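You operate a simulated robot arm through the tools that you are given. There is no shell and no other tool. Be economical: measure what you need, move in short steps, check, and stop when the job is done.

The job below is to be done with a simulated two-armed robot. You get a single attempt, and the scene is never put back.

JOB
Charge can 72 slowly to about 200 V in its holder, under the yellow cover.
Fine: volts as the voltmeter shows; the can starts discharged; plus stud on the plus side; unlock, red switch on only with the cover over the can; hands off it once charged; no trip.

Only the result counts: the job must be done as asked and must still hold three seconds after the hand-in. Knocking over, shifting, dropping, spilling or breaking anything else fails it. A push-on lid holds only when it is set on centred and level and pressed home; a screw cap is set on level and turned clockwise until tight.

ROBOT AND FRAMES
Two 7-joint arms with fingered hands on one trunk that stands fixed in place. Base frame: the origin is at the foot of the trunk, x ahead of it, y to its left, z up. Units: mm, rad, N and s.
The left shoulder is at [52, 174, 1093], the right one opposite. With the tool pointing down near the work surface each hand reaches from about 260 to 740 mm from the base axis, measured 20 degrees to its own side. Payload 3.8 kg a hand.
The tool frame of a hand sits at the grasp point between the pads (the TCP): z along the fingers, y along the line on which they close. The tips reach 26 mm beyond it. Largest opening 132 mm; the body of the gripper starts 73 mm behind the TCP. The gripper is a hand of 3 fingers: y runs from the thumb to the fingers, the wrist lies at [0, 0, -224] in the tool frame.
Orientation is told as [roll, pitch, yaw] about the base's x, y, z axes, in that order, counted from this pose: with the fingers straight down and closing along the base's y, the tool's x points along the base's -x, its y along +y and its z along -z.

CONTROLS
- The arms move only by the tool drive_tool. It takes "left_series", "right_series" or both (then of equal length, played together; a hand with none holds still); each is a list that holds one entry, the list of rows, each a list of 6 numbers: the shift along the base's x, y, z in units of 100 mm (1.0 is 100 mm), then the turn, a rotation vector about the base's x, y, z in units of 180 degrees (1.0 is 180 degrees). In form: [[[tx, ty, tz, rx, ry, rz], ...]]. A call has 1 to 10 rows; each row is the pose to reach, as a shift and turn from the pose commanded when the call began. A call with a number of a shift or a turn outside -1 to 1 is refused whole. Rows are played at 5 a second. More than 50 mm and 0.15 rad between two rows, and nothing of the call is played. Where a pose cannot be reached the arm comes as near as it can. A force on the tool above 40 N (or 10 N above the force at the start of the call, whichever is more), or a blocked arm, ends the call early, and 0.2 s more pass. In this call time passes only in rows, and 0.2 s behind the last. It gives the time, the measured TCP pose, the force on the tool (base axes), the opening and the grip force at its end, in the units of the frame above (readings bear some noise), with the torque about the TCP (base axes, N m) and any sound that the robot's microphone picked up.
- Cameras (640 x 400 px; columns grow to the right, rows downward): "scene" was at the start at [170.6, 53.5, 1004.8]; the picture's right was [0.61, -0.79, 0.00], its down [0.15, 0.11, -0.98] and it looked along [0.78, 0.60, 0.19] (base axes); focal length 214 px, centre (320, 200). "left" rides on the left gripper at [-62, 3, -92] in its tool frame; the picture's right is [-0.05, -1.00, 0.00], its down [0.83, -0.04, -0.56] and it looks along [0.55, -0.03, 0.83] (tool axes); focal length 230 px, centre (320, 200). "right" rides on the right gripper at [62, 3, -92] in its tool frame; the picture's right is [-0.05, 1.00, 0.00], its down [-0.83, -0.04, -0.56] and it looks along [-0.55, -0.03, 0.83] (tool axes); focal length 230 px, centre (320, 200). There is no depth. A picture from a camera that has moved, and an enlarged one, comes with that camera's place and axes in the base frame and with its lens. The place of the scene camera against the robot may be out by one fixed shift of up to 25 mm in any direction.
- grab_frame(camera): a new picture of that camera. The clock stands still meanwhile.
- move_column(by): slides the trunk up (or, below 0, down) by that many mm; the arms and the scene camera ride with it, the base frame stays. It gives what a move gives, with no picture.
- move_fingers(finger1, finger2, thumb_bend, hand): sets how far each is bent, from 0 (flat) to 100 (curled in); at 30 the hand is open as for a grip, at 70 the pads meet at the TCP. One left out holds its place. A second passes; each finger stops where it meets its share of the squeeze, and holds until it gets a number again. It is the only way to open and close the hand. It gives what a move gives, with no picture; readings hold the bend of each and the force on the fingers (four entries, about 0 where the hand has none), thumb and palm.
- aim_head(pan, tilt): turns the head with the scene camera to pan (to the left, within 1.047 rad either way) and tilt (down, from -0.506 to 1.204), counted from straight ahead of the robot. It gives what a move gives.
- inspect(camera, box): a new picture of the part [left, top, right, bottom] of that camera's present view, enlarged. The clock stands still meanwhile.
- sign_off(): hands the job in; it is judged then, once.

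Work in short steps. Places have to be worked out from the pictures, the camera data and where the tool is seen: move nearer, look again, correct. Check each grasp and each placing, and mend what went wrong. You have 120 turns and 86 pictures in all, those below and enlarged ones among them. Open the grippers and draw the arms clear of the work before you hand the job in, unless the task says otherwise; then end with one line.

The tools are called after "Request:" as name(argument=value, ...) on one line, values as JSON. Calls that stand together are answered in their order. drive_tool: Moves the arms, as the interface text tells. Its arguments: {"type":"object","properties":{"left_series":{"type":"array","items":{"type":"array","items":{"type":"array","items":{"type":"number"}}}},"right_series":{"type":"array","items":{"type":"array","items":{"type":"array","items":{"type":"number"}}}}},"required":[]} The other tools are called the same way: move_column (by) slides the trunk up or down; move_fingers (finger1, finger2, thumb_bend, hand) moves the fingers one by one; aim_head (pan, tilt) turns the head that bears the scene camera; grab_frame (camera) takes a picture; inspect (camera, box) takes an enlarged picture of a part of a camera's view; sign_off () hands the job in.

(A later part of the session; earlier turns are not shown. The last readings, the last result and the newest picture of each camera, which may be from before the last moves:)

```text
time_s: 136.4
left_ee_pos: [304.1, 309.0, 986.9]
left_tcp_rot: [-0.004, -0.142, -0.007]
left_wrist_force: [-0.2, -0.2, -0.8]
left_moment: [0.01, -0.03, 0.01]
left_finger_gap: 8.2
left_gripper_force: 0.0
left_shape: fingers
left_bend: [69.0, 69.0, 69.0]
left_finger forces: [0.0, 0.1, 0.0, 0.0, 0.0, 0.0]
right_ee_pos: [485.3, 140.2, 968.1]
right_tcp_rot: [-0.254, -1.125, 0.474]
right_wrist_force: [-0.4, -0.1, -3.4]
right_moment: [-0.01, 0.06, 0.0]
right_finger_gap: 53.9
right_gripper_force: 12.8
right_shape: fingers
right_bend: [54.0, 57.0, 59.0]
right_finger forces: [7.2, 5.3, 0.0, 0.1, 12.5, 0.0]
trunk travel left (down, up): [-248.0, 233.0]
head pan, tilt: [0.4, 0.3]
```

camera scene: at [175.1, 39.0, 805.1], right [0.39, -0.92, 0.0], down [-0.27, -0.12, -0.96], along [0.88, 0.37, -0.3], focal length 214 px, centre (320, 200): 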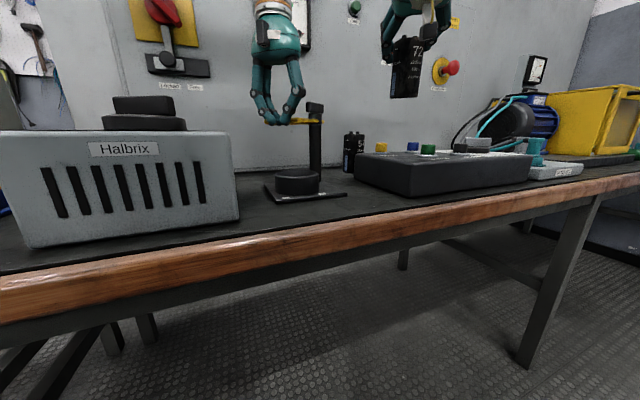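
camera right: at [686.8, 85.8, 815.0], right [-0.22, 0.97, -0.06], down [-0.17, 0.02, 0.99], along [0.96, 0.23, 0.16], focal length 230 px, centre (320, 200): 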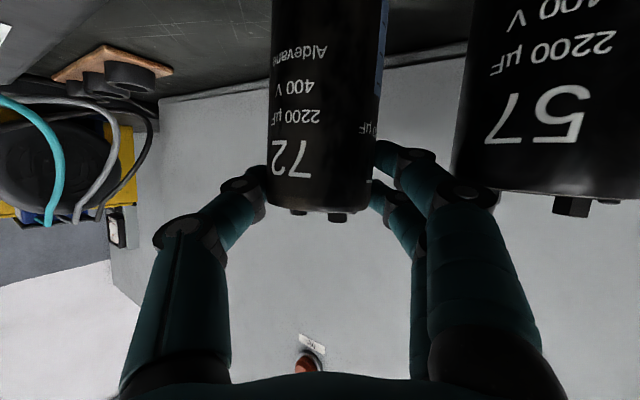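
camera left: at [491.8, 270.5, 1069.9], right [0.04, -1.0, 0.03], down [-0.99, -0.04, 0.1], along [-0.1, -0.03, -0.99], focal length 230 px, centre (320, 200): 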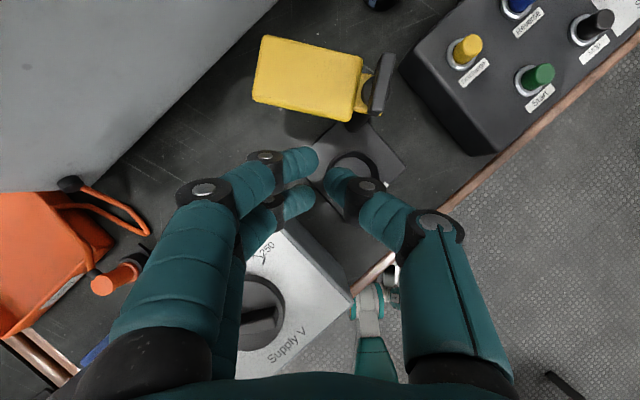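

Orientation matches the grasp exactly. Move over the ring (TCP ≈ (479,211)) and view.

Request:
drive_tool(right_series=[[[-0.02, 0.25, 0, 0, 0, 0], [-0.04, 0.5, 0, 0, 0, 0], [-0.06, 0.71, -0.1, 0, 0, 0]]])

Request:
aim_head(pan=0.55, tilt=0.25)

Request:
inspect(camera="scene", box=[200, 30, 440, 230])

```text
time_s: 137.2
left_ee_pos: [305.5, 308.5, 986.3]
left_tcp_rot: [-0.002, -0.142, -0.005]
left_wrist_force: [0.2, 0.0, -0.2]
left_moment: [0.03, 0.0, 0.01]
left_finger_gap: 8.1
left_gripper_force: 0.1
left_shape: fingers
left_bend: [69.0, 69.0, 69.0]
left_finger forces: [0.1, 0.0, 0.0, 0.1, 0.1, 0.0]
right_ee_pos: [480.1, 210.1, 957.5]
right_tcp_rot: [-0.252, -1.124, 0.475]
right_wrist_force: [1.1, 0.1, -2.8]
right_moment: [-0.01, 0.05, 0.0]
right_finger_gap: 54.2
right_gripper_force: 12.5
right_shape: fingers
right_bend: [54.0, 57.0, 59.0]
right_finger forces: [7.1, 5.4, 0.0, 0.2, 12.4, 0.1]
trunk travel left (down, up): [-248.0, 233.0]
head pan, tilt: [0.4, 0.3]
```

```text
time_s: 137.9
left_ee_pos: [305.6, 308.4, 986.7]
left_tcp_rot: [0.0, -0.142, -0.004]
left_wrist_force: [0.2, -0.1, 0.8]
left_moment: [-0.02, 0.04, 0.03]
left_finger_gap: 8.1
left_gripper_force: 0.0
left_shape: fingers
left_bend: [69.0, 69.0, 69.0]
left_finger forces: [0.0, 0.0, 0.1, 0.0, 0.0, 0.1]
right_ee_pos: [479.0, 210.6, 958.2]
right_tcp_rot: [-0.253, -1.127, 0.473]
right_wrist_force: [-0.2, 0.2, -3.6]
right_moment: [-0.04, 0.05, 0.01]
right_finger_gap: 54.0
right_gripper_force: 12.4
right_shape: fingers
right_bend: [54.0, 57.0, 59.0]
right_finger forces: [7.2, 5.3, 0.0, 0.1, 12.4, 0.1]
trunk travel left (down, up): [-248.0, 233.0]
head pan, tilt: [0.55, 0.25]
```

```text
2.00 times, centred on (320, 130) of scene
camera zoom: at [168.7, 51.5, 809.8], right [0.52, -0.85, 0.0], down [-0.21, -0.13, -0.97], along [0.83, 0.51, -0.25], focal length 429 px, centre (320, 340)
```

zoom: 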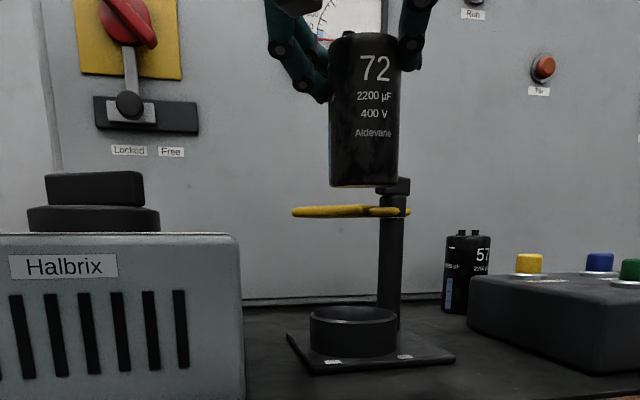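

The can hangs upright above the ring, about 5 mm right of it in this view. Shift (−3,+5), lower to just above the ring, and check again.

Request:
drive_tool(right_series=[[[-0.03, 0.05, -0.25, 0, 0, 0], [-0.03, 0.05, -0.5, 0, 0, 0], [-0.03, 0.05, -0.78, 0, 0, 0]]])

Request:
inspect(camera="scene", box=[250, 90, 410, 215])

Request:
grab_frame(camera="right")

```text
time_s: 138.7
left_ee_pos: [306.1, 308.3, 986.7]
left_tcp_rot: [-0.001, -0.139, -0.005]
left_wrist_force: [0.8, -1.0, -0.2]
left_moment: [-0.05, 0.02, 0.02]
left_finger_gap: 8.0
left_gripper_force: 0.0
left_shape: fingers
left_bend: [69.0, 69.0, 69.0]
left_finger forces: [0.0, 0.1, 0.1, 0.0, 0.1, 0.0]
right_ee_pos: [476.4, 214.8, 879.4]
right_tcp_rot: [-0.253, -1.126, 0.474]
right_wrist_force: [-0.3, -0.7, -3.8]
right_moment: [-0.04, 0.09, -0.02]
right_finger_gap: 54.0
right_gripper_force: 12.0
right_shape: fingers
right_bend: [54.0, 57.0, 59.0]
right_finger forces: [7.2, 5.4, 0.1, 0.0, 12.4, 0.0]
trunk travel left (down, up): [-248.0, 233.0]
head pan, tilt: [0.55, 0.25]
```

```text
3.20 times, centred on (330, 152) of scene
camera zoom: at [168.8, 51.6, 809.8], right [0.52, -0.85, 0.0], down [-0.21, -0.13, -0.97], along [0.83, 0.51, -0.25], focal length 686 px, centre (288, 352)
```

zoom: 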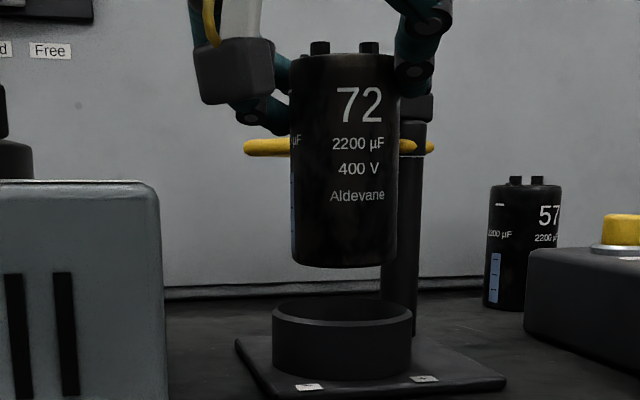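

```text
25 pictures are left
camera right: at [368.9, 190.4, 862.6], right [-0.22, 0.97, -0.06], down [-0.17, 0.02, 0.99], along [0.96, 0.23, 0.16], focal length 230 px, centre (320, 200)
```

right: 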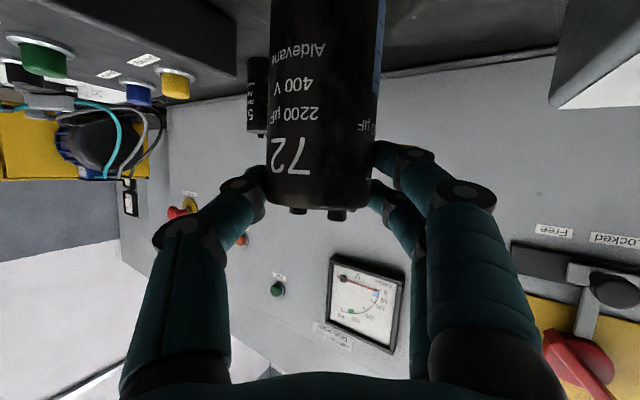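

Laterally aligned; possibly about 4 mm too near radially. Shift (+3,+2) and lower 45 mm, watching the force.

Request:
drive_tool(right_series=[[[0.03, 0.02, -0.1, 0, 0, 0], [0.03, 0.02, -0.2, 0, 0, 0], [0.03, 0.02, -0.28, 0, 0, 0], [0.03, 0.02, -0.36, 0, 0, 0], [0.03, 0.02, -0.45, 0, 0, 0]]])

Request:
inspect(camera="scene", box=[250, 90, 410, 215])

```text
time_s: 139.9
left_ee_pos: [304.7, 308.3, 987.1]
left_tcp_rot: [0.0, -0.141, -0.004]
left_wrist_force: [-0.9, 0.5, 0.0]
left_moment: [0.0, 0.03, -0.02]
left_finger_gap: 8.1
left_gripper_force: 0.0
left_shape: fingers
left_bend: [69.0, 69.0, 69.0]
left_finger forces: [0.0, 0.0, 0.0, 0.1, 0.1, 0.1]
right_ee_pos: [478.7, 216.5, 837.5]
right_tcp_rot: [-0.252, -1.132, 0.475]
right_wrist_force: [-5.1, -5.0, 12.3]
right_moment: [0.1, -0.12, -0.08]
right_finger_gap: 53.0
right_gripper_force: 12.6
right_shape: fingers
right_bend: [57.0, 60.0, 59.0]
right_finger forces: [7.3, 3.4, 0.0, 0.0, 15.0, 0.0]
trunk travel left (down, up): [-248.0, 233.0]
head pan, tilt: [0.55, 0.25]
```

```text
3.20 times, centred on (330, 152) of scene
camera zoom: at [167.6, 50.8, 810.2], right [0.52, -0.85, 0.0], down [-0.21, -0.13, -0.97], along [0.83, 0.51, -0.25], focal length 686 px, centre (288, 352)
```

zoom: 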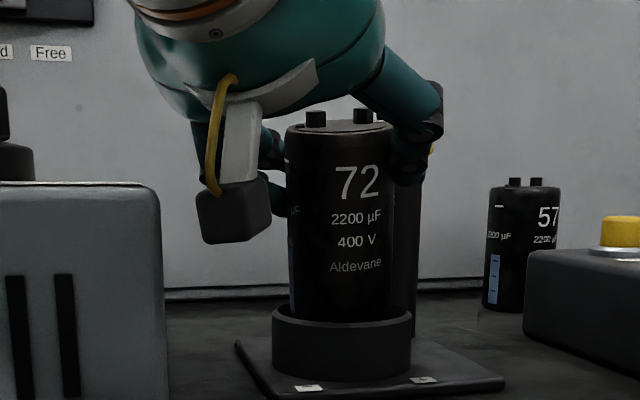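

The can entered the ring but pushes against the far side (tool force −x, −y, +z). Ease up and shift back toward the robot, then lower again.

Request:
drive_tool(right_series=[[[-0.03, -0.02, 0.08, 0, 0, 0], [-0.06, -0.05, 0.08, 0, 0, 0], [-0.06, -0.05, 0.0, 0, 0, 0], [-0.06, -0.05, -0.08, 0, 0, 0], [-0.06, -0.05, -0.14, 0, 0, 0]]])

Request:
inspect(camera="scene", box=[250, 90, 410, 215])

```text
time_s: 141.1
left_ee_pos: [305.6, 309.5, 987.4]
left_tcp_rot: [0.0, -0.142, -0.005]
left_wrist_force: [-0.5, 0.0, -0.9]
left_moment: [-0.01, 0.02, 0.0]
left_finger_gap: 8.1
left_gripper_force: 0.0
left_shape: fingers
left_bend: [69.0, 69.0, 69.0]
left_finger forces: [0.0, 0.1, 0.1, 0.1, 0.1, 0.0]
right_ee_pos: [473.5, 212.2, 820.4]
right_tcp_rot: [-0.252, -1.126, 0.472]
right_wrist_force: [0.1, 0.2, -2.7]
right_moment: [0.02, 0.02, 0.01]
right_finger_gap: 52.5
right_gripper_force: 11.3
right_shape: fingers
right_bend: [55.0, 59.0, 59.0]
right_finger forces: [7.4, 3.9, 0.1, 0.1, 12.1, 0.0]
trunk travel left (down, up): [-248.0, 233.0]
head pan, tilt: [0.55, 0.25]
```

```text
3.20 times, centred on (330, 152) of scene
camera zoom: at [168.7, 51.5, 809.8], right [0.52, -0.85, 0.0], down [-0.21, -0.13, -0.97], along [0.83, 0.51, -0.25], focal length 686 px, centre (288, 352)
```

zoom: 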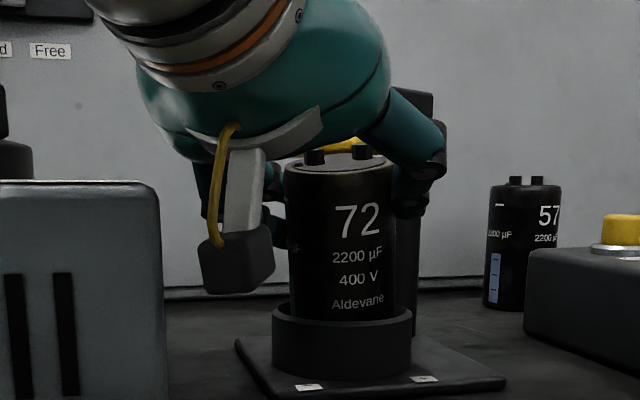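

It's deep in the ring with no contact force. Lower in small steps to seat it.

Request:
drive_tool(right_series=[[[0, 0, -0.04, 0, 0, 0], [0, 0, -0.08, 0, 0, 0], [0, 0, -0.12, 0, 0, 0]]])

```text
time_s: 141.9
left_ee_pos: [304.3, 308.7, 986.2]
left_tcp_rot: [-0.001, -0.141, -0.004]
left_wrist_force: [-0.8, 0.0, -0.1]
left_moment: [0.06, 0.01, 0.01]
left_finger_gap: 8.2
left_gripper_force: 0.1
left_shape: fingers
left_bend: [69.0, 69.0, 69.0]
left_finger forces: [0.1, 0.1, 0.0, 0.0, 0.0, 0.1]
right_ee_pos: [473.7, 212.6, 812.0]
right_tcp_rot: [-0.248, -1.137, 0.47]
right_wrist_force: [5.5, 2.7, 18.7]
right_moment: [0.27, -0.35, -0.01]
right_finger_gap: 52.1
right_gripper_force: 14.1
right_shape: fingers
right_bend: [56.0, 59.0, 59.0]
right_finger forces: [9.2, 6.8, 0.1, 0.0, 11.9, 0.1]
trunk travel left (down, up): [-248.0, 233.0]
head pan, tilt: [0.55, 0.25]
```

Seated (18 N up). Open the right hand.

Request:
move_fingers(hand="right", finger1=44, finger2=44, thumb_bend=44)

Request:
drive_tool(right_series=[[[-0.15, -0.03, 0.08, 0, 0, 0], [-0.4, -0.08, 0.2, 0, 0, 0], [-0.65, -0.3, 0.4, 0, 0, 0], [-0.65, -0.7, 0.6, 0, 0, 0], [-0.5, -1.0, 0.8, 0, 0, 0]]])

Request:
inspect(camera="scene", box=[220, 40, 440, 215])

```text
time_s: 142.9
left_ee_pos: [305.5, 309.2, 987.3]
left_tcp_rot: [0.0, -0.141, -0.006]
left_wrist_force: [1.2, -0.9, -0.5]
left_moment: [0.05, -0.02, 0.01]
left_finger_gap: 8.0
left_gripper_force: 0.0
left_shape: fingers
left_bend: [69.0, 69.0, 69.0]
left_finger forces: [0.1, 0.0, 0.1, 0.0, 0.0, 0.1]
right_ee_pos: [472.6, 212.3, 807.4]
right_tcp_rot: [-0.251, -1.125, 0.474]
right_wrist_force: [-0.4, 0.3, -0.5]
right_moment: [-0.03, 0.01, -0.02]
right_finger_gap: 87.1
right_gripper_force: 0.0
right_shape: fingers
right_bend: [44.0, 44.0, 44.0]
right_finger forces: [0.0, 0.0, 0.0, 0.1, 0.0, 0.0]
trunk travel left (down, up): [-248.0, 233.0]
head pan, tilt: [0.55, 0.25]
```

```text
time_s: 144.1
left_ee_pos: [304.9, 309.7, 986.0]
left_tcp_rot: [-0.001, -0.141, -0.006]
left_wrist_force: [-0.1, -0.6, 0.1]
left_moment: [0.03, 0.0, -0.02]
left_finger_gap: 8.0
left_gripper_force: 0.0
left_shape: fingers
left_bend: [69.0, 69.0, 69.0]
left_finger forces: [0.1, 0.0, 0.0, 0.1, 0.1, 0.0]
right_ee_pos: [423.5, 111.2, 887.2]
right_tcp_rot: [-0.251, -1.128, 0.472]
right_wrist_force: [0.2, -0.5, -0.3]
right_moment: [-0.03, 0.01, -0.02]
right_finger_gap: 87.6
right_gripper_force: 0.1
right_shape: fingers
right_bend: [44.0, 44.0, 44.0]
right_finger forces: [0.0, 0.0, 0.1, 0.0, 0.1, 0.0]
trunk travel left (down, up): [-248.0, 233.0]
head pan, tilt: [0.55, 0.25]
```

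```text
2.29 times, centred on (330, 128) of scene
camera zoom: at [168.5, 51.2, 809.9], right [0.52, -0.85, 0.0], down [-0.21, -0.13, -0.97], along [0.83, 0.51, -0.25], focal length 490 px, centre (297, 366)
```

zoom: 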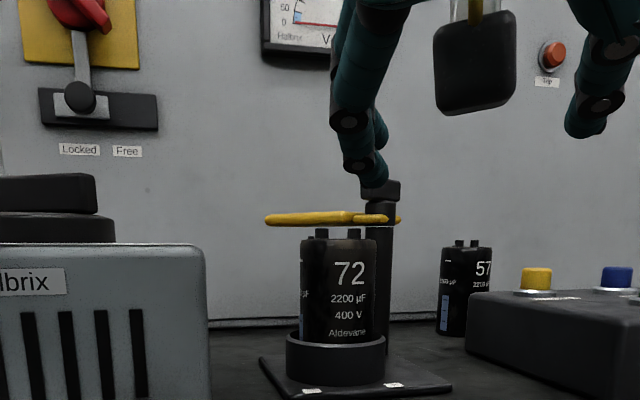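

Can 72 stands upright in the holder with its minus stripe on the minus side. Clear the right hand away, and check the voltmeter.

Request:
drive_tool(right_series=[[[0, -0.3, 0.2, 0, 0, 0], [0, -0.6, 0.4, 0, 0, 0], [0, -0.95, 0.6, 0, 0, 0]]])

Request:
aim_head(pan=0.6, tilt=-0.05)

Request:
inspect(camera="scene", box=[210, 20, 430, 200])

```text
time_s: 144.9
left_ee_pos: [305.0, 308.4, 987.1]
left_tcp_rot: [-0.002, -0.143, -0.004]
left_wrist_force: [-0.2, 0.6, -0.4]
left_moment: [0.02, 0.01, 0.01]
left_finger_gap: 8.0
left_gripper_force: 0.0
left_shape: fingers
left_bend: [69.0, 69.0, 69.0]
left_finger forces: [0.0, 0.1, 0.0, 0.0, 0.1, 0.0]
right_ee_pos: [422.6, 15.8, 949.7]
right_tcp_rot: [-0.251, -1.127, 0.472]
right_wrist_force: [0.1, -0.5, -0.7]
right_moment: [0.02, 0.04, 0.0]
right_finger_gap: 87.5
right_gripper_force: 0.2
right_shape: fingers
right_bend: [44.0, 44.0, 44.0]
right_finger forces: [0.0, 0.0, 0.0, 0.1, 0.0, 0.0]
trunk travel left (down, up): [-248.0, 233.0]
head pan, tilt: [0.55, 0.25]
```

```text
time_s: 145.7
left_ee_pos: [304.3, 310.3, 987.7]
left_tcp_rot: [-0.001, -0.141, -0.004]
left_wrist_force: [0.2, 0.3, -0.8]
left_moment: [-0.03, 0.04, 0.0]
left_finger_gap: 8.1
left_gripper_force: 0.1
left_shape: fingers
left_bend: [69.0, 69.0, 69.0]
left_finger forces: [0.0, 0.0, 0.1, 0.0, 0.0, 0.1]
right_ee_pos: [423.0, 17.0, 948.0]
right_tcp_rot: [-0.253, -1.127, 0.472]
right_wrist_force: [-0.3, -0.2, 0.4]
right_moment: [-0.01, -0.01, -0.01]
right_finger_gap: 87.7
right_gripper_force: 0.0
right_shape: fingers
right_bend: [44.0, 44.0, 44.0]
right_finger forces: [0.1, 0.0, 0.0, 0.0, 0.0, 0.0]
trunk travel left (down, up): [-248.0, 233.0]
head pan, tilt: [0.6, -0.051]
```

```text
2.22 times, centred on (320, 110) of scene
camera zoom: at [162.1, 52.7, 837.4], right [0.57, -0.82, 0.0], down [0.04, 0.03, -1.0], along [0.82, 0.56, 0.05], focal length 477 px, centre (320, 400)
```

zoom: 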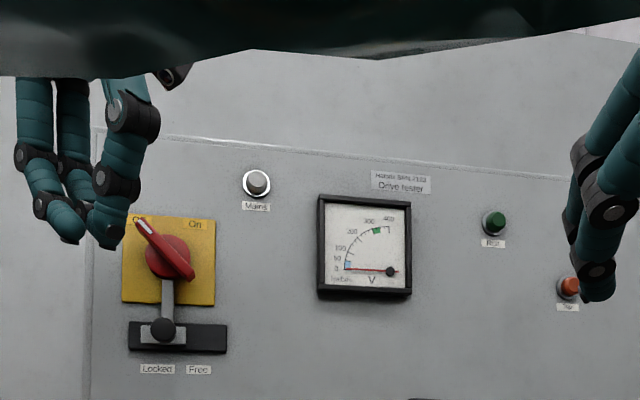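

Meter reads ~0 V, so the can is discharged. Now bring the left hand, pitched 45°, beyond the cover's far side, at height first.

Request:
drive_tool(left_series=[[[0.2, -0.05, 0, 0, -0.041, 0], [0.4, -0.1, 0, 0, -0.082, 0], [0.6, -0.15, 0, 0, -0.123, 0], [0.8, -0.2, 0, 0, -0.164, 0], [1.0, -0.25, 0, 0, -0.205, 0]]])

Request:
drive_tool(left_series=[[[0.33, -0.1, 0, 0, 0, 0], [0.66, -0.2, 0, 0, 0, 0], [1.0, -0.3, 0, 0, 0, 0]]])

Request:
drive_tool(left_series=[[[0.4, -0.02, 0, 0, 0, 0], [0.8, -0.03, 0, 0, 0, 0], [1.0, -0.05, 0, 0, 0, 0], [1.0, -0.05, -0.3, 0, 0, 0]]])

Request:
grab_frame(camera="left")

```text
time_s: 146.9
left_ee_pos: [407.4, 285.3, 988.0]
left_tcp_rot: [0.002, -0.759, -0.009]
left_wrist_force: [0.4, -0.5, -0.8]
left_moment: [0.03, -0.01, 0.01]
left_finger_gap: 8.1
left_gripper_force: 0.0
left_shape: fingers
left_bend: [69.0, 69.0, 69.0]
left_finger forces: [0.0, 0.0, 0.1, 0.1, 0.1, 0.0]
right_ee_pos: [422.4, 17.5, 948.2]
right_tcp_rot: [-0.253, -1.126, 0.472]
right_wrist_force: [0.1, 0.2, -0.4]
right_moment: [0.02, 0.01, -0.04]
right_finger_gap: 87.5
right_gripper_force: 0.0
right_shape: fingers
right_bend: [44.0, 44.0, 44.0]
right_finger forces: [0.0, 0.0, 0.0, 0.0, 0.1, 0.0]
trunk travel left (down, up): [-248.0, 233.0]
head pan, tilt: [0.6, -0.051]
```

```text
time_s: 147.7
left_ee_pos: [507.5, 253.8, 986.6]
left_tcp_rot: [0.003, -0.76, -0.011]
left_wrist_force: [-0.2, -0.8, 0.1]
left_moment: [0.03, 0.01, 0.04]
left_finger_gap: 8.1
left_gripper_force: 0.0
left_shape: fingers
left_bend: [69.0, 69.0, 69.0]
left_finger forces: [0.0, 0.0, 0.1, 0.0, 0.1, 0.1]
right_ee_pos: [423.6, 18.8, 949.4]
right_tcp_rot: [-0.25, -1.126, 0.473]
right_wrist_force: [-1.1, 0.2, -0.5]
right_moment: [-0.03, 0.03, 0.03]
right_finger_gap: 87.7
right_gripper_force: 0.2
right_shape: fingers
right_bend: [44.0, 44.0, 44.0]
right_finger forces: [0.0, 0.0, 0.0, 0.0, 0.0, 0.1]
trunk travel left (down, up): [-248.0, 233.0]
head pan, tilt: [0.6, -0.051]
```

```text
time_s: 148.7
left_ee_pos: [606.6, 249.2, 955.8]
left_tcp_rot: [0.002, -0.755, -0.011]
left_wrist_force: [-0.6, 0.1, 0.2]
left_moment: [0.0, 0.0, -0.01]
left_finger_gap: 8.2
left_gripper_force: 0.2
left_shape: fingers
left_bend: [69.0, 69.0, 69.0]
left_finger forces: [0.0, 0.0, 0.0, 0.1, 0.0, 0.2]
right_ee_pos: [421.8, 17.6, 949.4]
right_tcp_rot: [-0.253, -1.125, 0.473]
right_wrist_force: [0.2, -0.2, 0.2]
right_moment: [-0.01, 0.01, -0.04]
right_finger_gap: 87.5
right_gripper_force: 0.1
right_shape: fingers
right_bend: [44.0, 44.0, 44.0]
right_finger forces: [0.0, 0.0, 0.0, 0.1, 0.1, 0.0]
trunk travel left (down, up): [-248.0, 233.0]
head pan, tilt: [0.6, -0.051]
```

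```text
20 pictures are left
camera left: at [589.3, 253.4, 1064.8], right [0.03, -1.0, 0.03], down [-0.99, -0.03, -0.17], along [0.17, -0.03, -0.99], focal length 230 px, centre (320, 200)
```

left: 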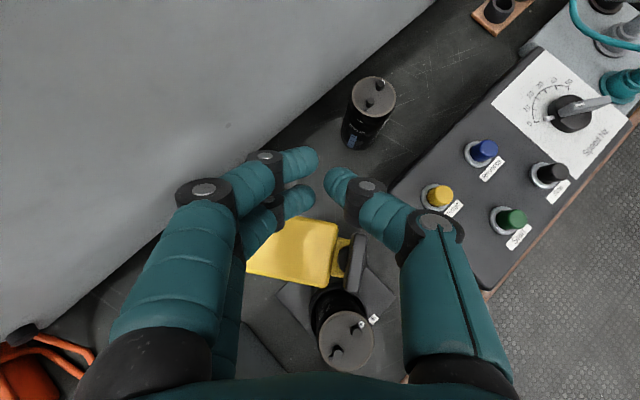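

Cover's far edge is at x≈609. Shift +15 in x and descend to tip z≈838.

Request:
drive_tool(left_series=[[[0.18, 0, -0.2, 0, 0, 0], [0.18, 0, -0.5, 0, 0, 0], [0.18, 0, -0.8, 0, 0, 0], [0.18, 0, -0.99, 0, 0, 0]]])

Request:
drive_tool(left_series=[[[-0.05, 0.12, 0, 0, 0, 0], [-0.14, 0.24, 0, 0, 0, 0], [-0.26, 0.34, 0, 0, 0, 0], [-0.4, 0.41, 0, 0, 0, 0], [-0.55, 0.46, 0, 0, 0, 0], [-0.7, 0.47, 0, 0, 0, 0], [-0.85, 0.45, 0, 0, 0, 0], [-1.0, 0.4, 0, 0, 0, 0]]])

Request:
grab_frame(camera="left")

```text
time_s: 149.7
left_ee_pos: [624.5, 249.1, 860.1]
left_tcp_rot: [0.002, -0.764, -0.009]
left_wrist_force: [2.8, 1.5, 6.6]
left_moment: [-0.04, 0.17, -0.04]
left_finger_gap: 8.0
left_gripper_force: 2.6
left_shape: fingers
left_bend: [69.0, 69.0, 69.0]
left_finger forces: [0.1, 3.1, 0.0, 0.0, 3.0, 0.0]
right_ee_pos: [423.0, 18.1, 948.3]
right_tcp_rot: [-0.253, -1.124, 0.474]
right_wrist_force: [-0.5, -0.8, -0.4]
right_moment: [0.0, 0.01, 0.03]
right_finger_gap: 87.5
right_gripper_force: 0.1
right_shape: fingers
right_bend: [44.0, 44.0, 44.0]
right_finger forces: [0.0, 0.0, 0.0, 0.1, 0.0, 0.0]
trunk travel left (down, up): [-248.0, 233.0]
head pan, tilt: [0.6, -0.051]
```

```text
time_s: 151.5
left_ee_pos: [524.5, 289.8, 857.8]
left_tcp_rot: [0.002, -0.756, -0.009]
left_wrist_force: [-0.2, -0.2, 0.4]
left_moment: [-0.01, -0.01, -0.01]
left_finger_gap: 7.9
left_gripper_force: 0.0
left_shape: fingers
left_bend: [69.0, 69.0, 69.0]
left_finger forces: [0.1, 0.1, 0.1, 0.0, 0.1, 0.0]
right_ee_pos: [423.1, 18.1, 949.2]
right_tcp_rot: [-0.253, -1.127, 0.473]
right_wrist_force: [-0.2, -0.9, 0.6]
right_moment: [0.01, -0.01, -0.02]
right_finger_gap: 87.5
right_gripper_force: 0.2
right_shape: fingers
right_bend: [44.0, 44.0, 44.0]
right_finger forces: [0.0, 0.1, 0.0, 0.1, 0.1, 0.0]
trunk travel left (down, up): [-248.0, 233.0]
head pan, tilt: [0.6, -0.051]
```

```text
19 pictures are left
camera left: at [506.9, 293.9, 966.6], right [0.03, -1.0, 0.03], down [-0.99, -0.04, -0.17], along [0.17, -0.03, -0.99], focal length 230 px, centre (320, 200)
```

left: 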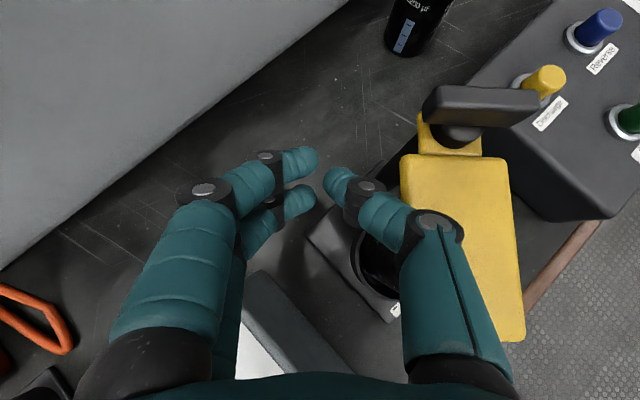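

The cover now lies straight over the can (its centreline matches the can's projected position). Lift the left hand off and move it to view the supply knob with the camera.

Request:
drive_tool(left_series=[[[-0.02, 0.08, 0.1, 0, 0, 0], [-0.1, 0.12, 0.45, 0, 0.02, 0], [-0.4, 0.15, 0.8, 0, 0.045, 0], [-0.7, 0.2, 1.0, 0, 0.085, 0], [-1.0, 0.3, 1.0, 0, 0.085, 0]]])

Request:
drive_tool(left_series=[[[-0.33, 0.05, 0, 0, 0, 0], [-0.66, 0.1, 0, 0, 0, 0], [-1.0, 0.15, 0, 0, 0, 0]]])

Request:
drive_tool(left_series=[[[-0.3, 0.05, 0, 0, 0, 0], [-0.6, 0.05, 0, 0, 0, 0], [-0.8, 0.05, 0, 0, 0, 0]]])

Request:
grab_frame(camera="left")

```text
time_s: 152.7
left_ee_pos: [422.8, 319.0, 956.7]
left_tcp_rot: [-0.002, -0.49, -0.009]
left_wrist_force: [0.5, -0.2, 0.5]
left_moment: [0.0, 0.03, 0.04]
left_finger_gap: 8.1
left_gripper_force: 0.3
left_shape: fingers
left_bend: [69.0, 69.0, 69.0]
left_finger forces: [0.1, 0.0, 0.1, 0.0, 0.1, 0.0]
right_ee_pos: [422.1, 18.7, 947.7]
right_tcp_rot: [-0.253, -1.124, 0.474]
right_wrist_force: [0.5, 0.1, -0.5]
right_moment: [-0.02, 0.02, -0.02]
right_finger_gap: 87.7
right_gripper_force: 0.1
right_shape: fingers
right_bend: [44.0, 44.0, 44.0]
right_finger forces: [0.0, 0.0, 0.0, 0.1, 0.0, 0.0]
trunk travel left (down, up): [-248.0, 233.0]
head pan, tilt: [0.6, -0.051]
```

```text
time_s: 153.5
left_ee_pos: [323.8, 333.2, 957.6]
left_tcp_rot: [0.0, -0.49, -0.009]
left_wrist_force: [0.1, 0.6, 0.1]
left_moment: [0.03, -0.01, -0.02]
left_finger_gap: 7.9
left_gripper_force: 0.0
left_shape: fingers
left_bend: [69.0, 69.0, 69.0]
left_finger forces: [0.0, 0.1, 0.0, 0.0, 0.0, 0.1]
right_ee_pos: [422.7, 18.1, 948.2]
right_tcp_rot: [-0.254, -1.126, 0.475]
right_wrist_force: [0.7, -0.4, 0.3]
right_moment: [-0.01, 0.02, -0.01]
right_finger_gap: 87.6
right_gripper_force: 0.0
right_shape: fingers
right_bend: [44.0, 44.0, 44.0]
right_finger forces: [0.1, 0.1, 0.1, 0.0, 0.0, 0.0]
trunk travel left (down, up): [-248.0, 233.0]
head pan, tilt: [0.6, -0.051]
```

```text
time_s: 154.3
left_ee_pos: [274.1, 338.8, 957.6]
left_tcp_rot: [-0.001, -0.492, -0.006]
left_wrist_force: [-0.3, -0.7, -0.1]
left_moment: [-0.03, -0.01, 0.02]
left_finger_gap: 7.7
left_gripper_force: 0.0
left_shape: fingers
left_bend: [69.0, 69.0, 69.0]
left_finger forces: [0.0, 0.1, 0.0, 0.0, 0.1, 0.1]
left hand out of reach, approached as far as the arm can: row 2, 3
right_ee_pos: [422.5, 18.1, 948.5]
right_tcp_rot: [-0.254, -1.125, 0.475]
right_wrist_force: [-0.1, 0.7, 0.0]
right_moment: [-0.03, 0.04, 0.0]
right_finger_gap: 87.8
right_gripper_force: 0.1
right_shape: fingers
right_bend: [44.0, 44.0, 44.0]
right_finger forces: [0.1, 0.0, 0.0, 0.0, 0.1, 0.0]
trunk travel left (down, up): [-248.0, 233.0]
head pan, tilt: [0.6, -0.051]
```

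```text
18 pictures are left
camera left: at [286.1, 343.4, 1067.8], right [0.04, -1.0, 0.03], down [-0.99, -0.04, 0.1], along [-0.1, -0.03, -0.99], focal length 230 px, centre (320, 200)
```

left: 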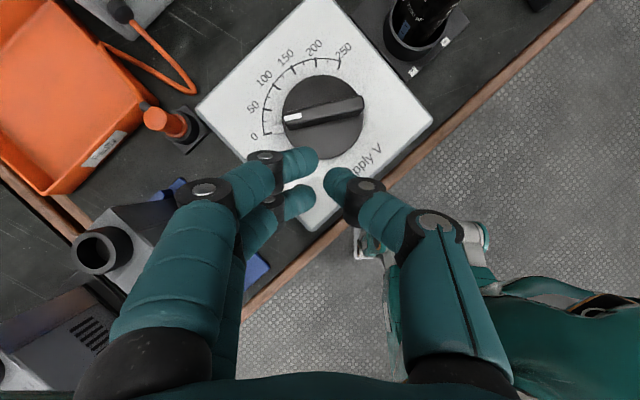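

Very clear view of the knob. Zoom to read the pointer against the scale precisely.

Request:
inspect(camera="left", box=[230, 30, 400, 170])

```text
2.86 times, centred on (315, 100) of left
camera zoom: at [286.1, 343.4, 1067.8], right [0.04, -1.0, 0.03], down [-0.99, -0.04, 0.1], along [-0.1, -0.03, -0.99], focal length 657 px, centre (334, 486)
```

zoom: 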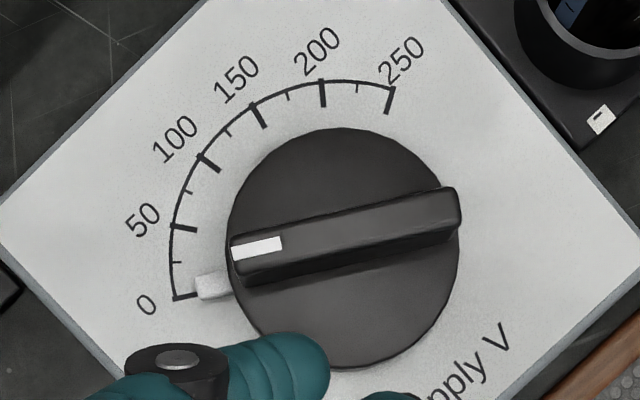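

The pointer tab sits on 0 V. Next the lock and switch. I estimate the lock knob at about (511,519,966) and the panel normal direction at about (0.745,0.667). Point the left hand at the panel and go to a waypoint left of the lock knob.

Request:
drive_tool(left_series=[[[0.0, 0.1, 0.05, 0.0117, -0.0306, 0.024], [0.1, 0.2, 0.1, 0.0234, -0.0612, 0.048], [0.2, 0.3, 0.1, 0.0351, -0.0919, 0.0721], [0.35, 0.45, 0.1, 0.0468, -0.1225, 0.0961], [0.5, 0.6, 0.1, 0.0585, -0.1531, 0.1201], [0.65, 0.7, 0.1, 0.0702, -0.1837, 0.1441], [0.8, 0.8, 0.1, 0.0819, -0.2144, 0.1682], [0.9, 0.9, 0.1, 0.0936, -0.245, 0.1922], [1.0, 1.0, 0.1, 0.1053, -0.2756, 0.2162]]])

Request:
drive_tool(left_series=[[[0.2, 0.25, 0, 0, 0, 0], [0.4, 0.48, 0, 0, 0, 0]]])

Request:
grab_frame(camera="left")

```text
time_s: 156.3
left_ee_pos: [457.9, 463.8, 1005.0]
left_tcp_rot: [0.004, -1.4, 0.719]
left_wrist_force: [1.5, 0.0, -1.1]
left_moment: [0.06, -0.08, -0.01]
left_finger_gap: 8.5
left_gripper_force: 0.1
left_shape: fingers
left_bend: [69.0, 69.0, 69.0]
left_finger forces: [0.0, 0.0, 0.1, 0.1, 0.1, 0.1]
left hand out of reach, approached as far as the arm can: row 1, 2, 3, 4, 5, 6, 7, 8, 9
right_ee_pos: [422.9, 18.4, 948.3]
right_tcp_rot: [-0.254, -1.126, 0.474]
right_wrist_force: [0.0, 0.6, -0.3]
right_moment: [-0.03, 0.01, -0.01]
right_finger_gap: 87.6
right_gripper_force: 0.1
right_shape: fingers
right_bend: [44.0, 44.0, 44.0]
right_finger forces: [0.1, 0.1, 0.0, 0.0, 0.1, 0.0]
trunk travel left (down, up): [-248.0, 233.0]
head pan, tilt: [0.6, -0.051]
```

```text
time_s: 156.9
left_ee_pos: [497.1, 513.0, 1003.8]
left_tcp_rot: [0.033, -1.4, 0.694]
left_wrist_force: [0.1, -0.1, -1.1]
left_moment: [0.0, -0.02, 0.0]
left_finger_gap: 8.1
left_gripper_force: 0.1
left_shape: fingers
left_bend: [69.0, 69.0, 69.0]
left_finger forces: [0.0, 0.0, 0.1, 0.0, 0.0, 0.1]
right_ee_pos: [423.4, 17.0, 948.8]
right_tcp_rot: [-0.253, -1.126, 0.473]
right_wrist_force: [0.5, 0.3, -0.8]
right_moment: [0.02, -0.01, -0.02]
right_finger_gap: 87.7
right_gripper_force: 0.1
right_shape: fingers
right_bend: [44.0, 44.0, 44.0]
right_finger forces: [0.1, 0.0, 0.1, 0.0, 0.0, 0.0]
trunk travel left (down, up): [-248.0, 233.0]
head pan, tilt: [0.6, -0.051]
```

```text
16 pictures are left
camera left: at [437.2, 462.6, 1079.2], right [0.67, -0.74, 0.05], down [-0.49, -0.49, -0.72], along [0.56, 0.46, -0.69], focal length 230 px, centre (320, 200)
```

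left: 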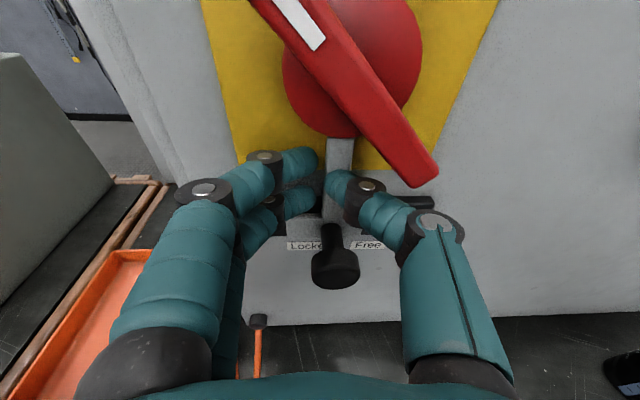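

I can see the lock knob on its stem at about (498,496,961). Move the fingertips left, then down to its height.

Request:
drive_tool(left_series=[[[-0.2, 0.03, 0, 0, 0, 0], [-0.37, 0.065, 0, 0, 0, 0], [-0.37, 0.065, -0.2, 0, 0, 0], [-0.37, 0.065, -0.39, 0, 0, 0]]])

Request:
drive_tool(left_series=[[[0.08, -0.09, 0, 0, 0, 0], [0.16, -0.18, 0, 0, 0, 0], [0.24, -0.27, 0, 0, 0, 0], [0.32, -0.36, 0, 0, 0, 0], [0.39, -0.44, 0, 0, 0, 0]]])

Request:
grab_frame(camera="left")

```text
time_s: 157.9
left_ee_pos: [461.4, 518.3, 965.8]
left_tcp_rot: [0.028, -1.402, 0.699]
left_wrist_force: [-1.0, 0.7, 0.4]
left_moment: [-0.01, -0.02, 0.01]
left_finger_gap: 7.2
left_gripper_force: 0.9
left_shape: fingers
left_bend: [69.0, 69.0, 69.0]
left_finger forces: [0.0, 0.1, 0.0, 0.0, 1.4, 0.0]
right_ee_pos: [422.1, 18.0, 948.2]
right_tcp_rot: [-0.252, -1.126, 0.475]
right_wrist_force: [-0.7, -0.5, -0.7]
right_moment: [0.0, -0.02, -0.01]
right_finger_gap: 87.7
right_gripper_force: 0.0
right_shape: fingers
right_bend: [44.0, 44.0, 44.0]
right_finger forces: [0.0, 0.0, 0.0, 0.0, 0.1, 0.1]
trunk travel left (down, up): [-248.0, 233.0]
head pan, tilt: [0.6, -0.051]
```

```text
time_s: 159.1
left_ee_pos: [496.8, 476.9, 965.4]
left_tcp_rot: [0.021, -1.401, 0.708]
left_wrist_force: [-25.2, 8.1, 2.7]
left_moment: [0.02, 0.02, 0.14]
left_finger_gap: 2.0
left_gripper_force: 14.7
left_shape: fingers
left_bend: [68.0, 68.0, 78.0]
left_finger forces: [0.0, 0.0, 0.1, 0.0, 29.9, 0.0]
right_ee_pos: [419.5, 18.2, 949.9]
right_tcp_rot: [-0.257, -1.127, 0.479]
right_wrist_force: [1.0, -0.1, -0.7]
right_moment: [0.0, -0.01, -0.05]
right_finger_gap: 87.7
right_gripper_force: 0.0
right_shape: fingers
right_bend: [44.0, 44.0, 44.0]
right_finger forces: [0.0, 0.0, 0.1, 0.0, 0.1, 0.0]
trunk travel left (down, up): [-248.0, 233.0]
head pan, tilt: [0.6, -0.051]
```

```text
15 pictures are left
camera left: at [435.6, 425.6, 1041.6], right [0.67, -0.74, 0.05], down [-0.49, -0.49, -0.72], along [0.56, 0.46, -0.69], focal length 230 px, centre (320, 200)
```

left: 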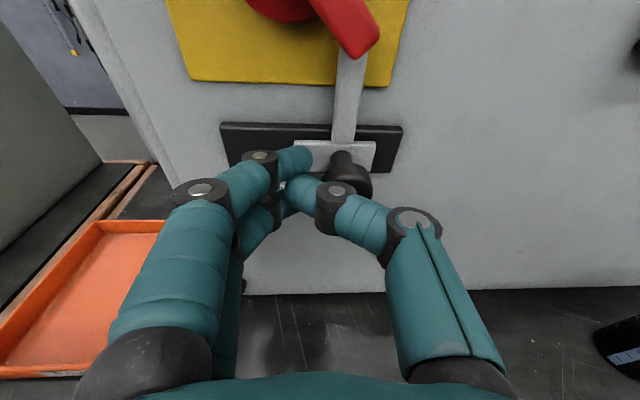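

The slider is hard over to the right (30 N at the stop), so it should be Free. Back off, go up and right for the red handle, and check the view.

Request:
drive_tool(left_series=[[[-0.05, 0.05, 0, 0, 0, 0], [-0.3, -0.2, 0, 0, 0, 0], [-0.47, -0.4, 0, 0, 0, 0], [-0.4, -0.55, 0.35, 0, 0, 0], [-0.32, -0.7, 0.7, 0, 0, 0], [-0.32, -0.7, 1.0, 0, 0, 0]]])

Request:
grab_frame(camera="scene")

```text
time_s: 160.5
left_ee_pos: [466.9, 405.3, 1065.8]
left_tcp_rot: [0.037, -1.398, 0.686]
left_wrist_force: [0.4, -0.3, -0.4]
left_moment: [-0.01, -0.01, 0.01]
left_finger_gap: 8.5
left_gripper_force: 0.1
left_shape: fingers
left_bend: [69.0, 69.0, 69.0]
left_finger forces: [0.1, 0.0, 0.0, 0.0, 0.0, 0.1]
left hand out of reach, approached as far as the arm can: row 2, 3, 4
right_ee_pos: [422.3, 16.9, 947.3]
right_tcp_rot: [-0.252, -1.127, 0.474]
right_wrist_force: [-0.1, -0.5, -0.9]
right_moment: [-0.04, -0.01, -0.01]
right_finger_gap: 87.5
right_gripper_force: 0.0
right_shape: fingers
right_bend: [44.0, 44.0, 44.0]
right_finger forces: [0.0, 0.1, 0.1, 0.0, 0.0, 0.0]
trunk travel left (down, up): [-248.0, 233.0]
head pan, tilt: [0.6, -0.051]
```

```text
14 pictures are left
camera scene: at [162.0, 52.7, 837.4], right [0.57, -0.82, 0.0], down [0.04, 0.03, -1.0], along [0.82, 0.56, 0.05], focal length 214 px, centre (320, 200)
```

scene: 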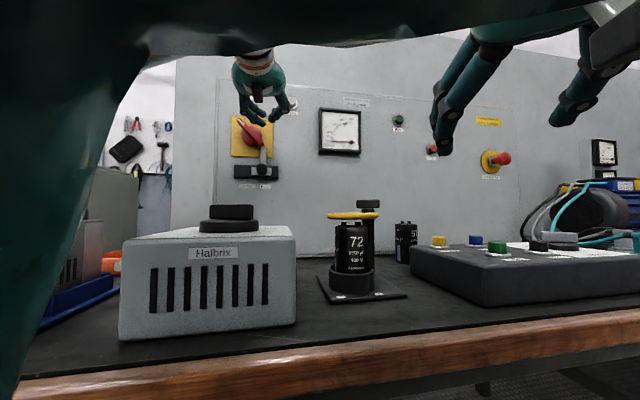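

Cover over the can, slider on Free, switch still Off, meter 0. Now engage the red handle's lower-right end and sweep it clockwise in an arc.

Request:
drive_tool(left_series=[[[0.21, 0.2, 0, 0, 0, 0], [0.423, 0.413, 0.012, 0, 0, 0], [0.346, 0.499, -0.104, 0, 0, 0], [0.333, 0.513, -0.214, 0, 0, 0], [0.296, 0.555, -0.314, 0, 0, 0], [0.24, 0.618, -0.384, 0, 0, 0], [0.17, 0.696, -0.418, 0, 0, 0], [0.114, 0.758, -0.423, 0, 0, 0]]])

Request:
inspect(camera="scene", box=[210, 80, 390, 200])

```text
time_s: 162.3
left_ee_pos: [477.5, 479.2, 1021.2]
left_tcp_rot: [0.046, -1.396, 0.681]
left_wrist_force: [-4.1, -8.3, -4.1]
left_moment: [0.07, -0.01, -0.11]
left_finger_gap: 0.5
left_gripper_force: 5.7
left_shape: fingers
left_bend: [73.0, 69.0, 69.0]
left_finger forces: [10.1, 0.0, 0.0, 0.0, 0.0, 0.0]
right_ee_pos: [421.7, 17.2, 947.9]
right_tcp_rot: [-0.251, -1.127, 0.474]
right_wrist_force: [0.2, -0.2, 0.1]
right_moment: [0.0, 0.01, 0.0]
right_finger_gap: 87.6
right_gripper_force: 0.0
right_shape: fingers
right_bend: [44.0, 44.0, 44.0]
right_finger forces: [0.0, 0.0, 0.0, 0.0, 0.0, 0.1]
trunk travel left (down, up): [-248.0, 233.0]
head pan, tilt: [0.6, -0.051]
```

```text
3.33 times, centred on (300, 140) of scene
camera zoom: at [161.7, 52.1, 837.5], right [0.57, -0.82, 0.0], down [0.04, 0.03, -1.0], along [0.82, 0.56, 0.05], focal length 715 px, centre (387, 400)
```

zoom: 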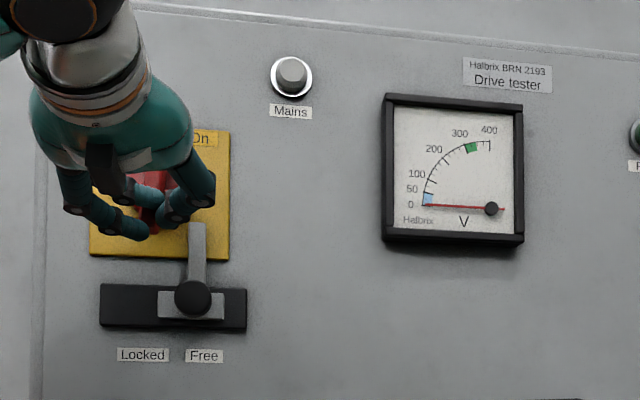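

The handle has moved partly (10 N on finger 1), Mains lamp still off. Continue the arc further left and slightly up.

Request:
drive_tool(left_series=[[[-0.05, 0.06, 0.0, 0, 0, 0], [-0.1, 0.115, 0.02, 0, 0, 0], [-0.15, 0.17, 0.06, 0, 0, 0], [-0.19, 0.215, 0.11, 0, 0, 0], [-0.22, 0.25, 0.17, 0, 0, 0]]])

Request:
grab_frame(camera="left")

```text
time_s: 163.6
left_ee_pos: [457.4, 501.2, 1032.4]
left_tcp_rot: [0.098, -1.381, 0.614]
left_wrist_force: [-5.8, -15.9, -6.1]
left_moment: [0.01, 0.16, -0.33]
left_finger_gap: 6.2
left_gripper_force: 9.1
left_shape: fingers
left_bend: [73.0, 69.0, 67.0]
left_finger forces: [9.0, 0.0, 0.1, 0.1, 10.2, 0.1]
right_ee_pos: [421.9, 16.3, 949.1]
right_tcp_rot: [-0.252, -1.127, 0.47]
right_wrist_force: [-1.1, -0.2, 0.8]
right_moment: [0.02, -0.03, -0.01]
right_finger_gap: 87.7
right_gripper_force: 0.1
right_shape: fingers
right_bend: [44.0, 44.0, 44.0]
right_finger forces: [0.0, 0.0, 0.0, 0.0, 0.0, 0.1]
trunk travel left (down, up): [-248.0, 233.0]
head pan, tilt: [0.6, -0.051]
stopped in row 5 (left hand): the force on the tool passed its limit at 42 N (the readings are from after the stop); the commanded pose is now the measured one
```

```text
12 pictures are left
camera left: at [397.4, 450.6, 1110.3], right [0.66, -0.75, 0.03], down [-0.51, -0.48, -0.71], along [0.55, 0.45, -0.7], focal length 230 px, centre (320, 200)
```

left: 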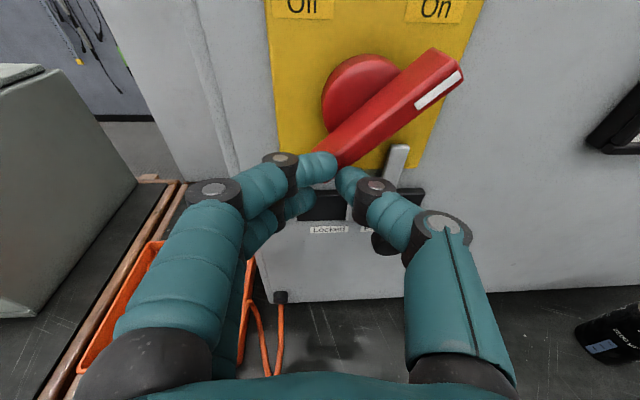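

The handle is now at On (upper right), at its stop. Back the left hand away and return it to tool-down over the supply knob.

Request:
drive_tool(left_series=[[[0.05, -0.06, 0, 0, 0, 0], [-0.2, -0.28, 0.05, -0.0128, 0.0334, -0.0147], [-0.4, -0.48, 0.05, -0.0273, 0.071, -0.0313], [-0.55, -0.62, 0.05, -0.0417, 0.1087, -0.0479], [-0.7, -0.76, 0, -0.0561, 0.1463, -0.0645], [-0.85, -0.9, -0.05, -0.0705, 0.1839, -0.0811], [-1.0, -1.0, -0.1, -0.0802, 0.209, -0.0922]]])

Request:
drive_tool(left_series=[[[-0.1, -0.05, -0.1, -0.0144, 0.0376, -0.0166], [-0.2, -0.1, -0.2, -0.0289, 0.0752, -0.0332], [-0.3, -0.15, -0.3, -0.0433, 0.1128, -0.0498], [-0.4, -0.2, -0.4, -0.0577, 0.1504, -0.0663], [-0.5, -0.24, -0.5, -0.0721, 0.1881, -0.0829], [-0.5, -0.24, -0.6, -0.0802, 0.209, -0.0922]]])

Request:
inspect(camera="scene", box=[200, 80, 400, 280])

```text
time_s: 165.2
left_ee_pos: [357.0, 403.1, 1023.4]
left_tcp_rot: [0.181, -0.679, 0.244]
left_wrist_force: [-1.0, 0.6, 0.2]
left_moment: [-0.02, -0.01, 0.0]
left_finger_gap: 8.1
left_gripper_force: 0.1
left_shape: fingers
left_bend: [69.0, 69.0, 69.0]
left_finger forces: [0.0, 0.1, 0.1, 0.1, 0.0, 0.1]
right_ee_pos: [423.1, 18.1, 947.2]
right_tcp_rot: [-0.251, -1.126, 0.474]
right_wrist_force: [0.8, -0.7, -1.0]
right_moment: [-0.02, -0.01, 0.02]
right_finger_gap: 87.6
right_gripper_force: 0.1
right_shape: fingers
right_bend: [44.0, 44.0, 44.0]
right_finger forces: [0.1, 0.0, 0.0, 0.0, 0.0, 0.1]
trunk travel left (down, up): [-248.0, 233.0]
head pan, tilt: [0.6, -0.051]
```

```text
time_s: 166.6
left_ee_pos: [308.1, 379.2, 963.9]
left_tcp_rot: [0.005, 0.001, 0.006]
left_wrist_force: [-0.6, 0.4, 0.1]
left_moment: [0.01, -0.03, -0.03]
left_finger_gap: 7.9
left_gripper_force: 0.0
left_shape: fingers
left_bend: [69.0, 69.0, 69.0]
left_finger forces: [0.0, 0.0, 0.0, 0.1, 0.0, 0.0]
right_ee_pos: [422.4, 17.8, 947.2]
right_tcp_rot: [-0.252, -1.125, 0.473]
right_wrist_force: [0.0, 0.4, 0.3]
right_moment: [0.02, -0.02, 0.0]
right_finger_gap: 87.6
right_gripper_force: 0.0
right_shape: fingers
right_bend: [44.0, 44.0, 44.0]
right_finger forces: [0.0, 0.1, 0.0, 0.0, 0.0, 0.1]
trunk travel left (down, up): [-248.0, 233.0]
head pan, tilt: [0.6, -0.051]
```

```text
2.00 times, centred on (300, 180) of scene
camera zoom: at [162.1, 52.8, 837.4], right [0.57, -0.82, 0.0], down [0.04, 0.03, -1.0], along [0.82, 0.56, 0.05], focal length 429 px, centre (360, 240)
```

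zoom: 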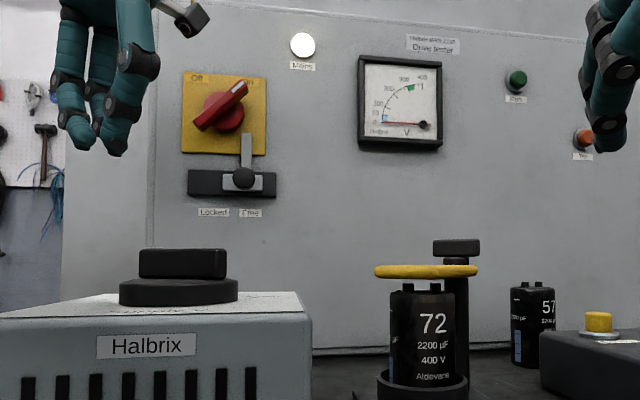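

Mains lamp lit, no trip, cover over can. Descend beside the knob's pointer end (behind it, −x side) to tip z≈826.

Request:
drive_tool(left_series=[[[-0.08, -0.02, -0.3, 0, 0, 0], [-0.08, -0.02, -0.6, 0, 0, 0], [-0.08, -0.02, -0.9, 0, 0, 0], [-0.08, -0.02, -1.0, 0, 0, 0]]])

Request:
drive_tool(left_series=[[[0, 0, -0.05, 0, 0, 0], [0, 0, -0.1, 0, 0, 0], [0, 0, -0.13, 0, 0, 0]]])

Request:
grab_frame(camera="left")

```text
time_s: 167.6
left_ee_pos: [299.5, 376.3, 862.2]
left_tcp_rot: [0.008, 0.001, 0.007]
left_wrist_force: [-0.3, 0.1, -0.1]
left_moment: [0.01, -0.02, -0.04]
left_finger_gap: 8.7
left_gripper_force: 0.1
left_shape: fingers
left_bend: [69.0, 69.0, 69.0]
left_finger forces: [0.0, 0.0, 0.0, 0.1, 0.1, 0.1]
right_ee_pos: [423.3, 17.0, 948.6]
right_tcp_rot: [-0.254, -1.125, 0.475]
right_wrist_force: [0.4, -0.6, 1.0]
right_moment: [0.0, 0.02, 0.0]
right_finger_gap: 87.6
right_gripper_force: 0.1
right_shape: fingers
right_bend: [44.0, 44.0, 44.0]
right_finger forces: [0.0, 0.0, 0.0, 0.0, 0.0, 0.0]
trunk travel left (down, up): [-248.0, 233.0]
head pan, tilt: [0.6, -0.051]
```

```text
time_s: 168.4
left_ee_pos: [300.1, 375.8, 852.5]
left_tcp_rot: [0.008, -0.005, 0.006]
left_wrist_force: [-0.2, 0.1, 22.0]
left_moment: [-0.09, 0.06, 0.0]
left_finger_gap: 7.9
left_gripper_force: 10.4
left_shape: fingers
left_bend: [69.0, 70.0, 71.0]
left_finger forces: [4.0, 5.3, 0.0, 0.0, 12.6, 0.0]
right_ee_pos: [422.2, 17.2, 948.8]
right_tcp_rot: [-0.253, -1.126, 0.472]
right_wrist_force: [1.5, 0.4, 0.8]
right_moment: [0.01, 0.0, -0.02]
right_finger_gap: 87.4
right_gripper_force: 0.0
right_shape: fingers
right_bend: [44.0, 44.0, 44.0]
right_finger forces: [0.0, 0.0, 0.0, 0.0, 0.0, 0.1]
trunk travel left (down, up): [-248.0, 233.0]
head pan, tilt: [0.6, -0.051]
```

```text
10 pictures are left
camera left: at [361.5, 379.7, 944.2], right [0.06, -1.0, -0.01], down [-0.83, -0.05, 0.55], along [-0.55, -0.03, -0.83], focal length 230 px, centre (320, 200)
```

left: 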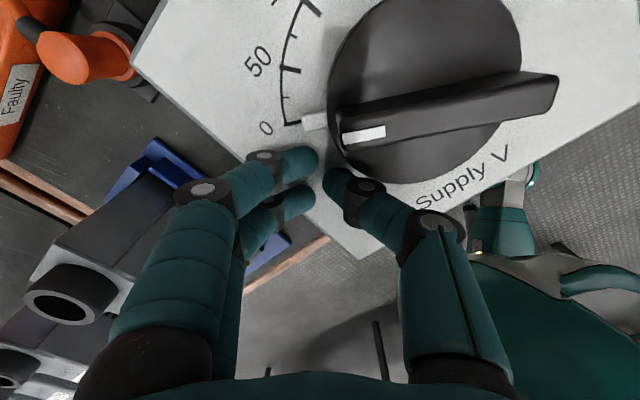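

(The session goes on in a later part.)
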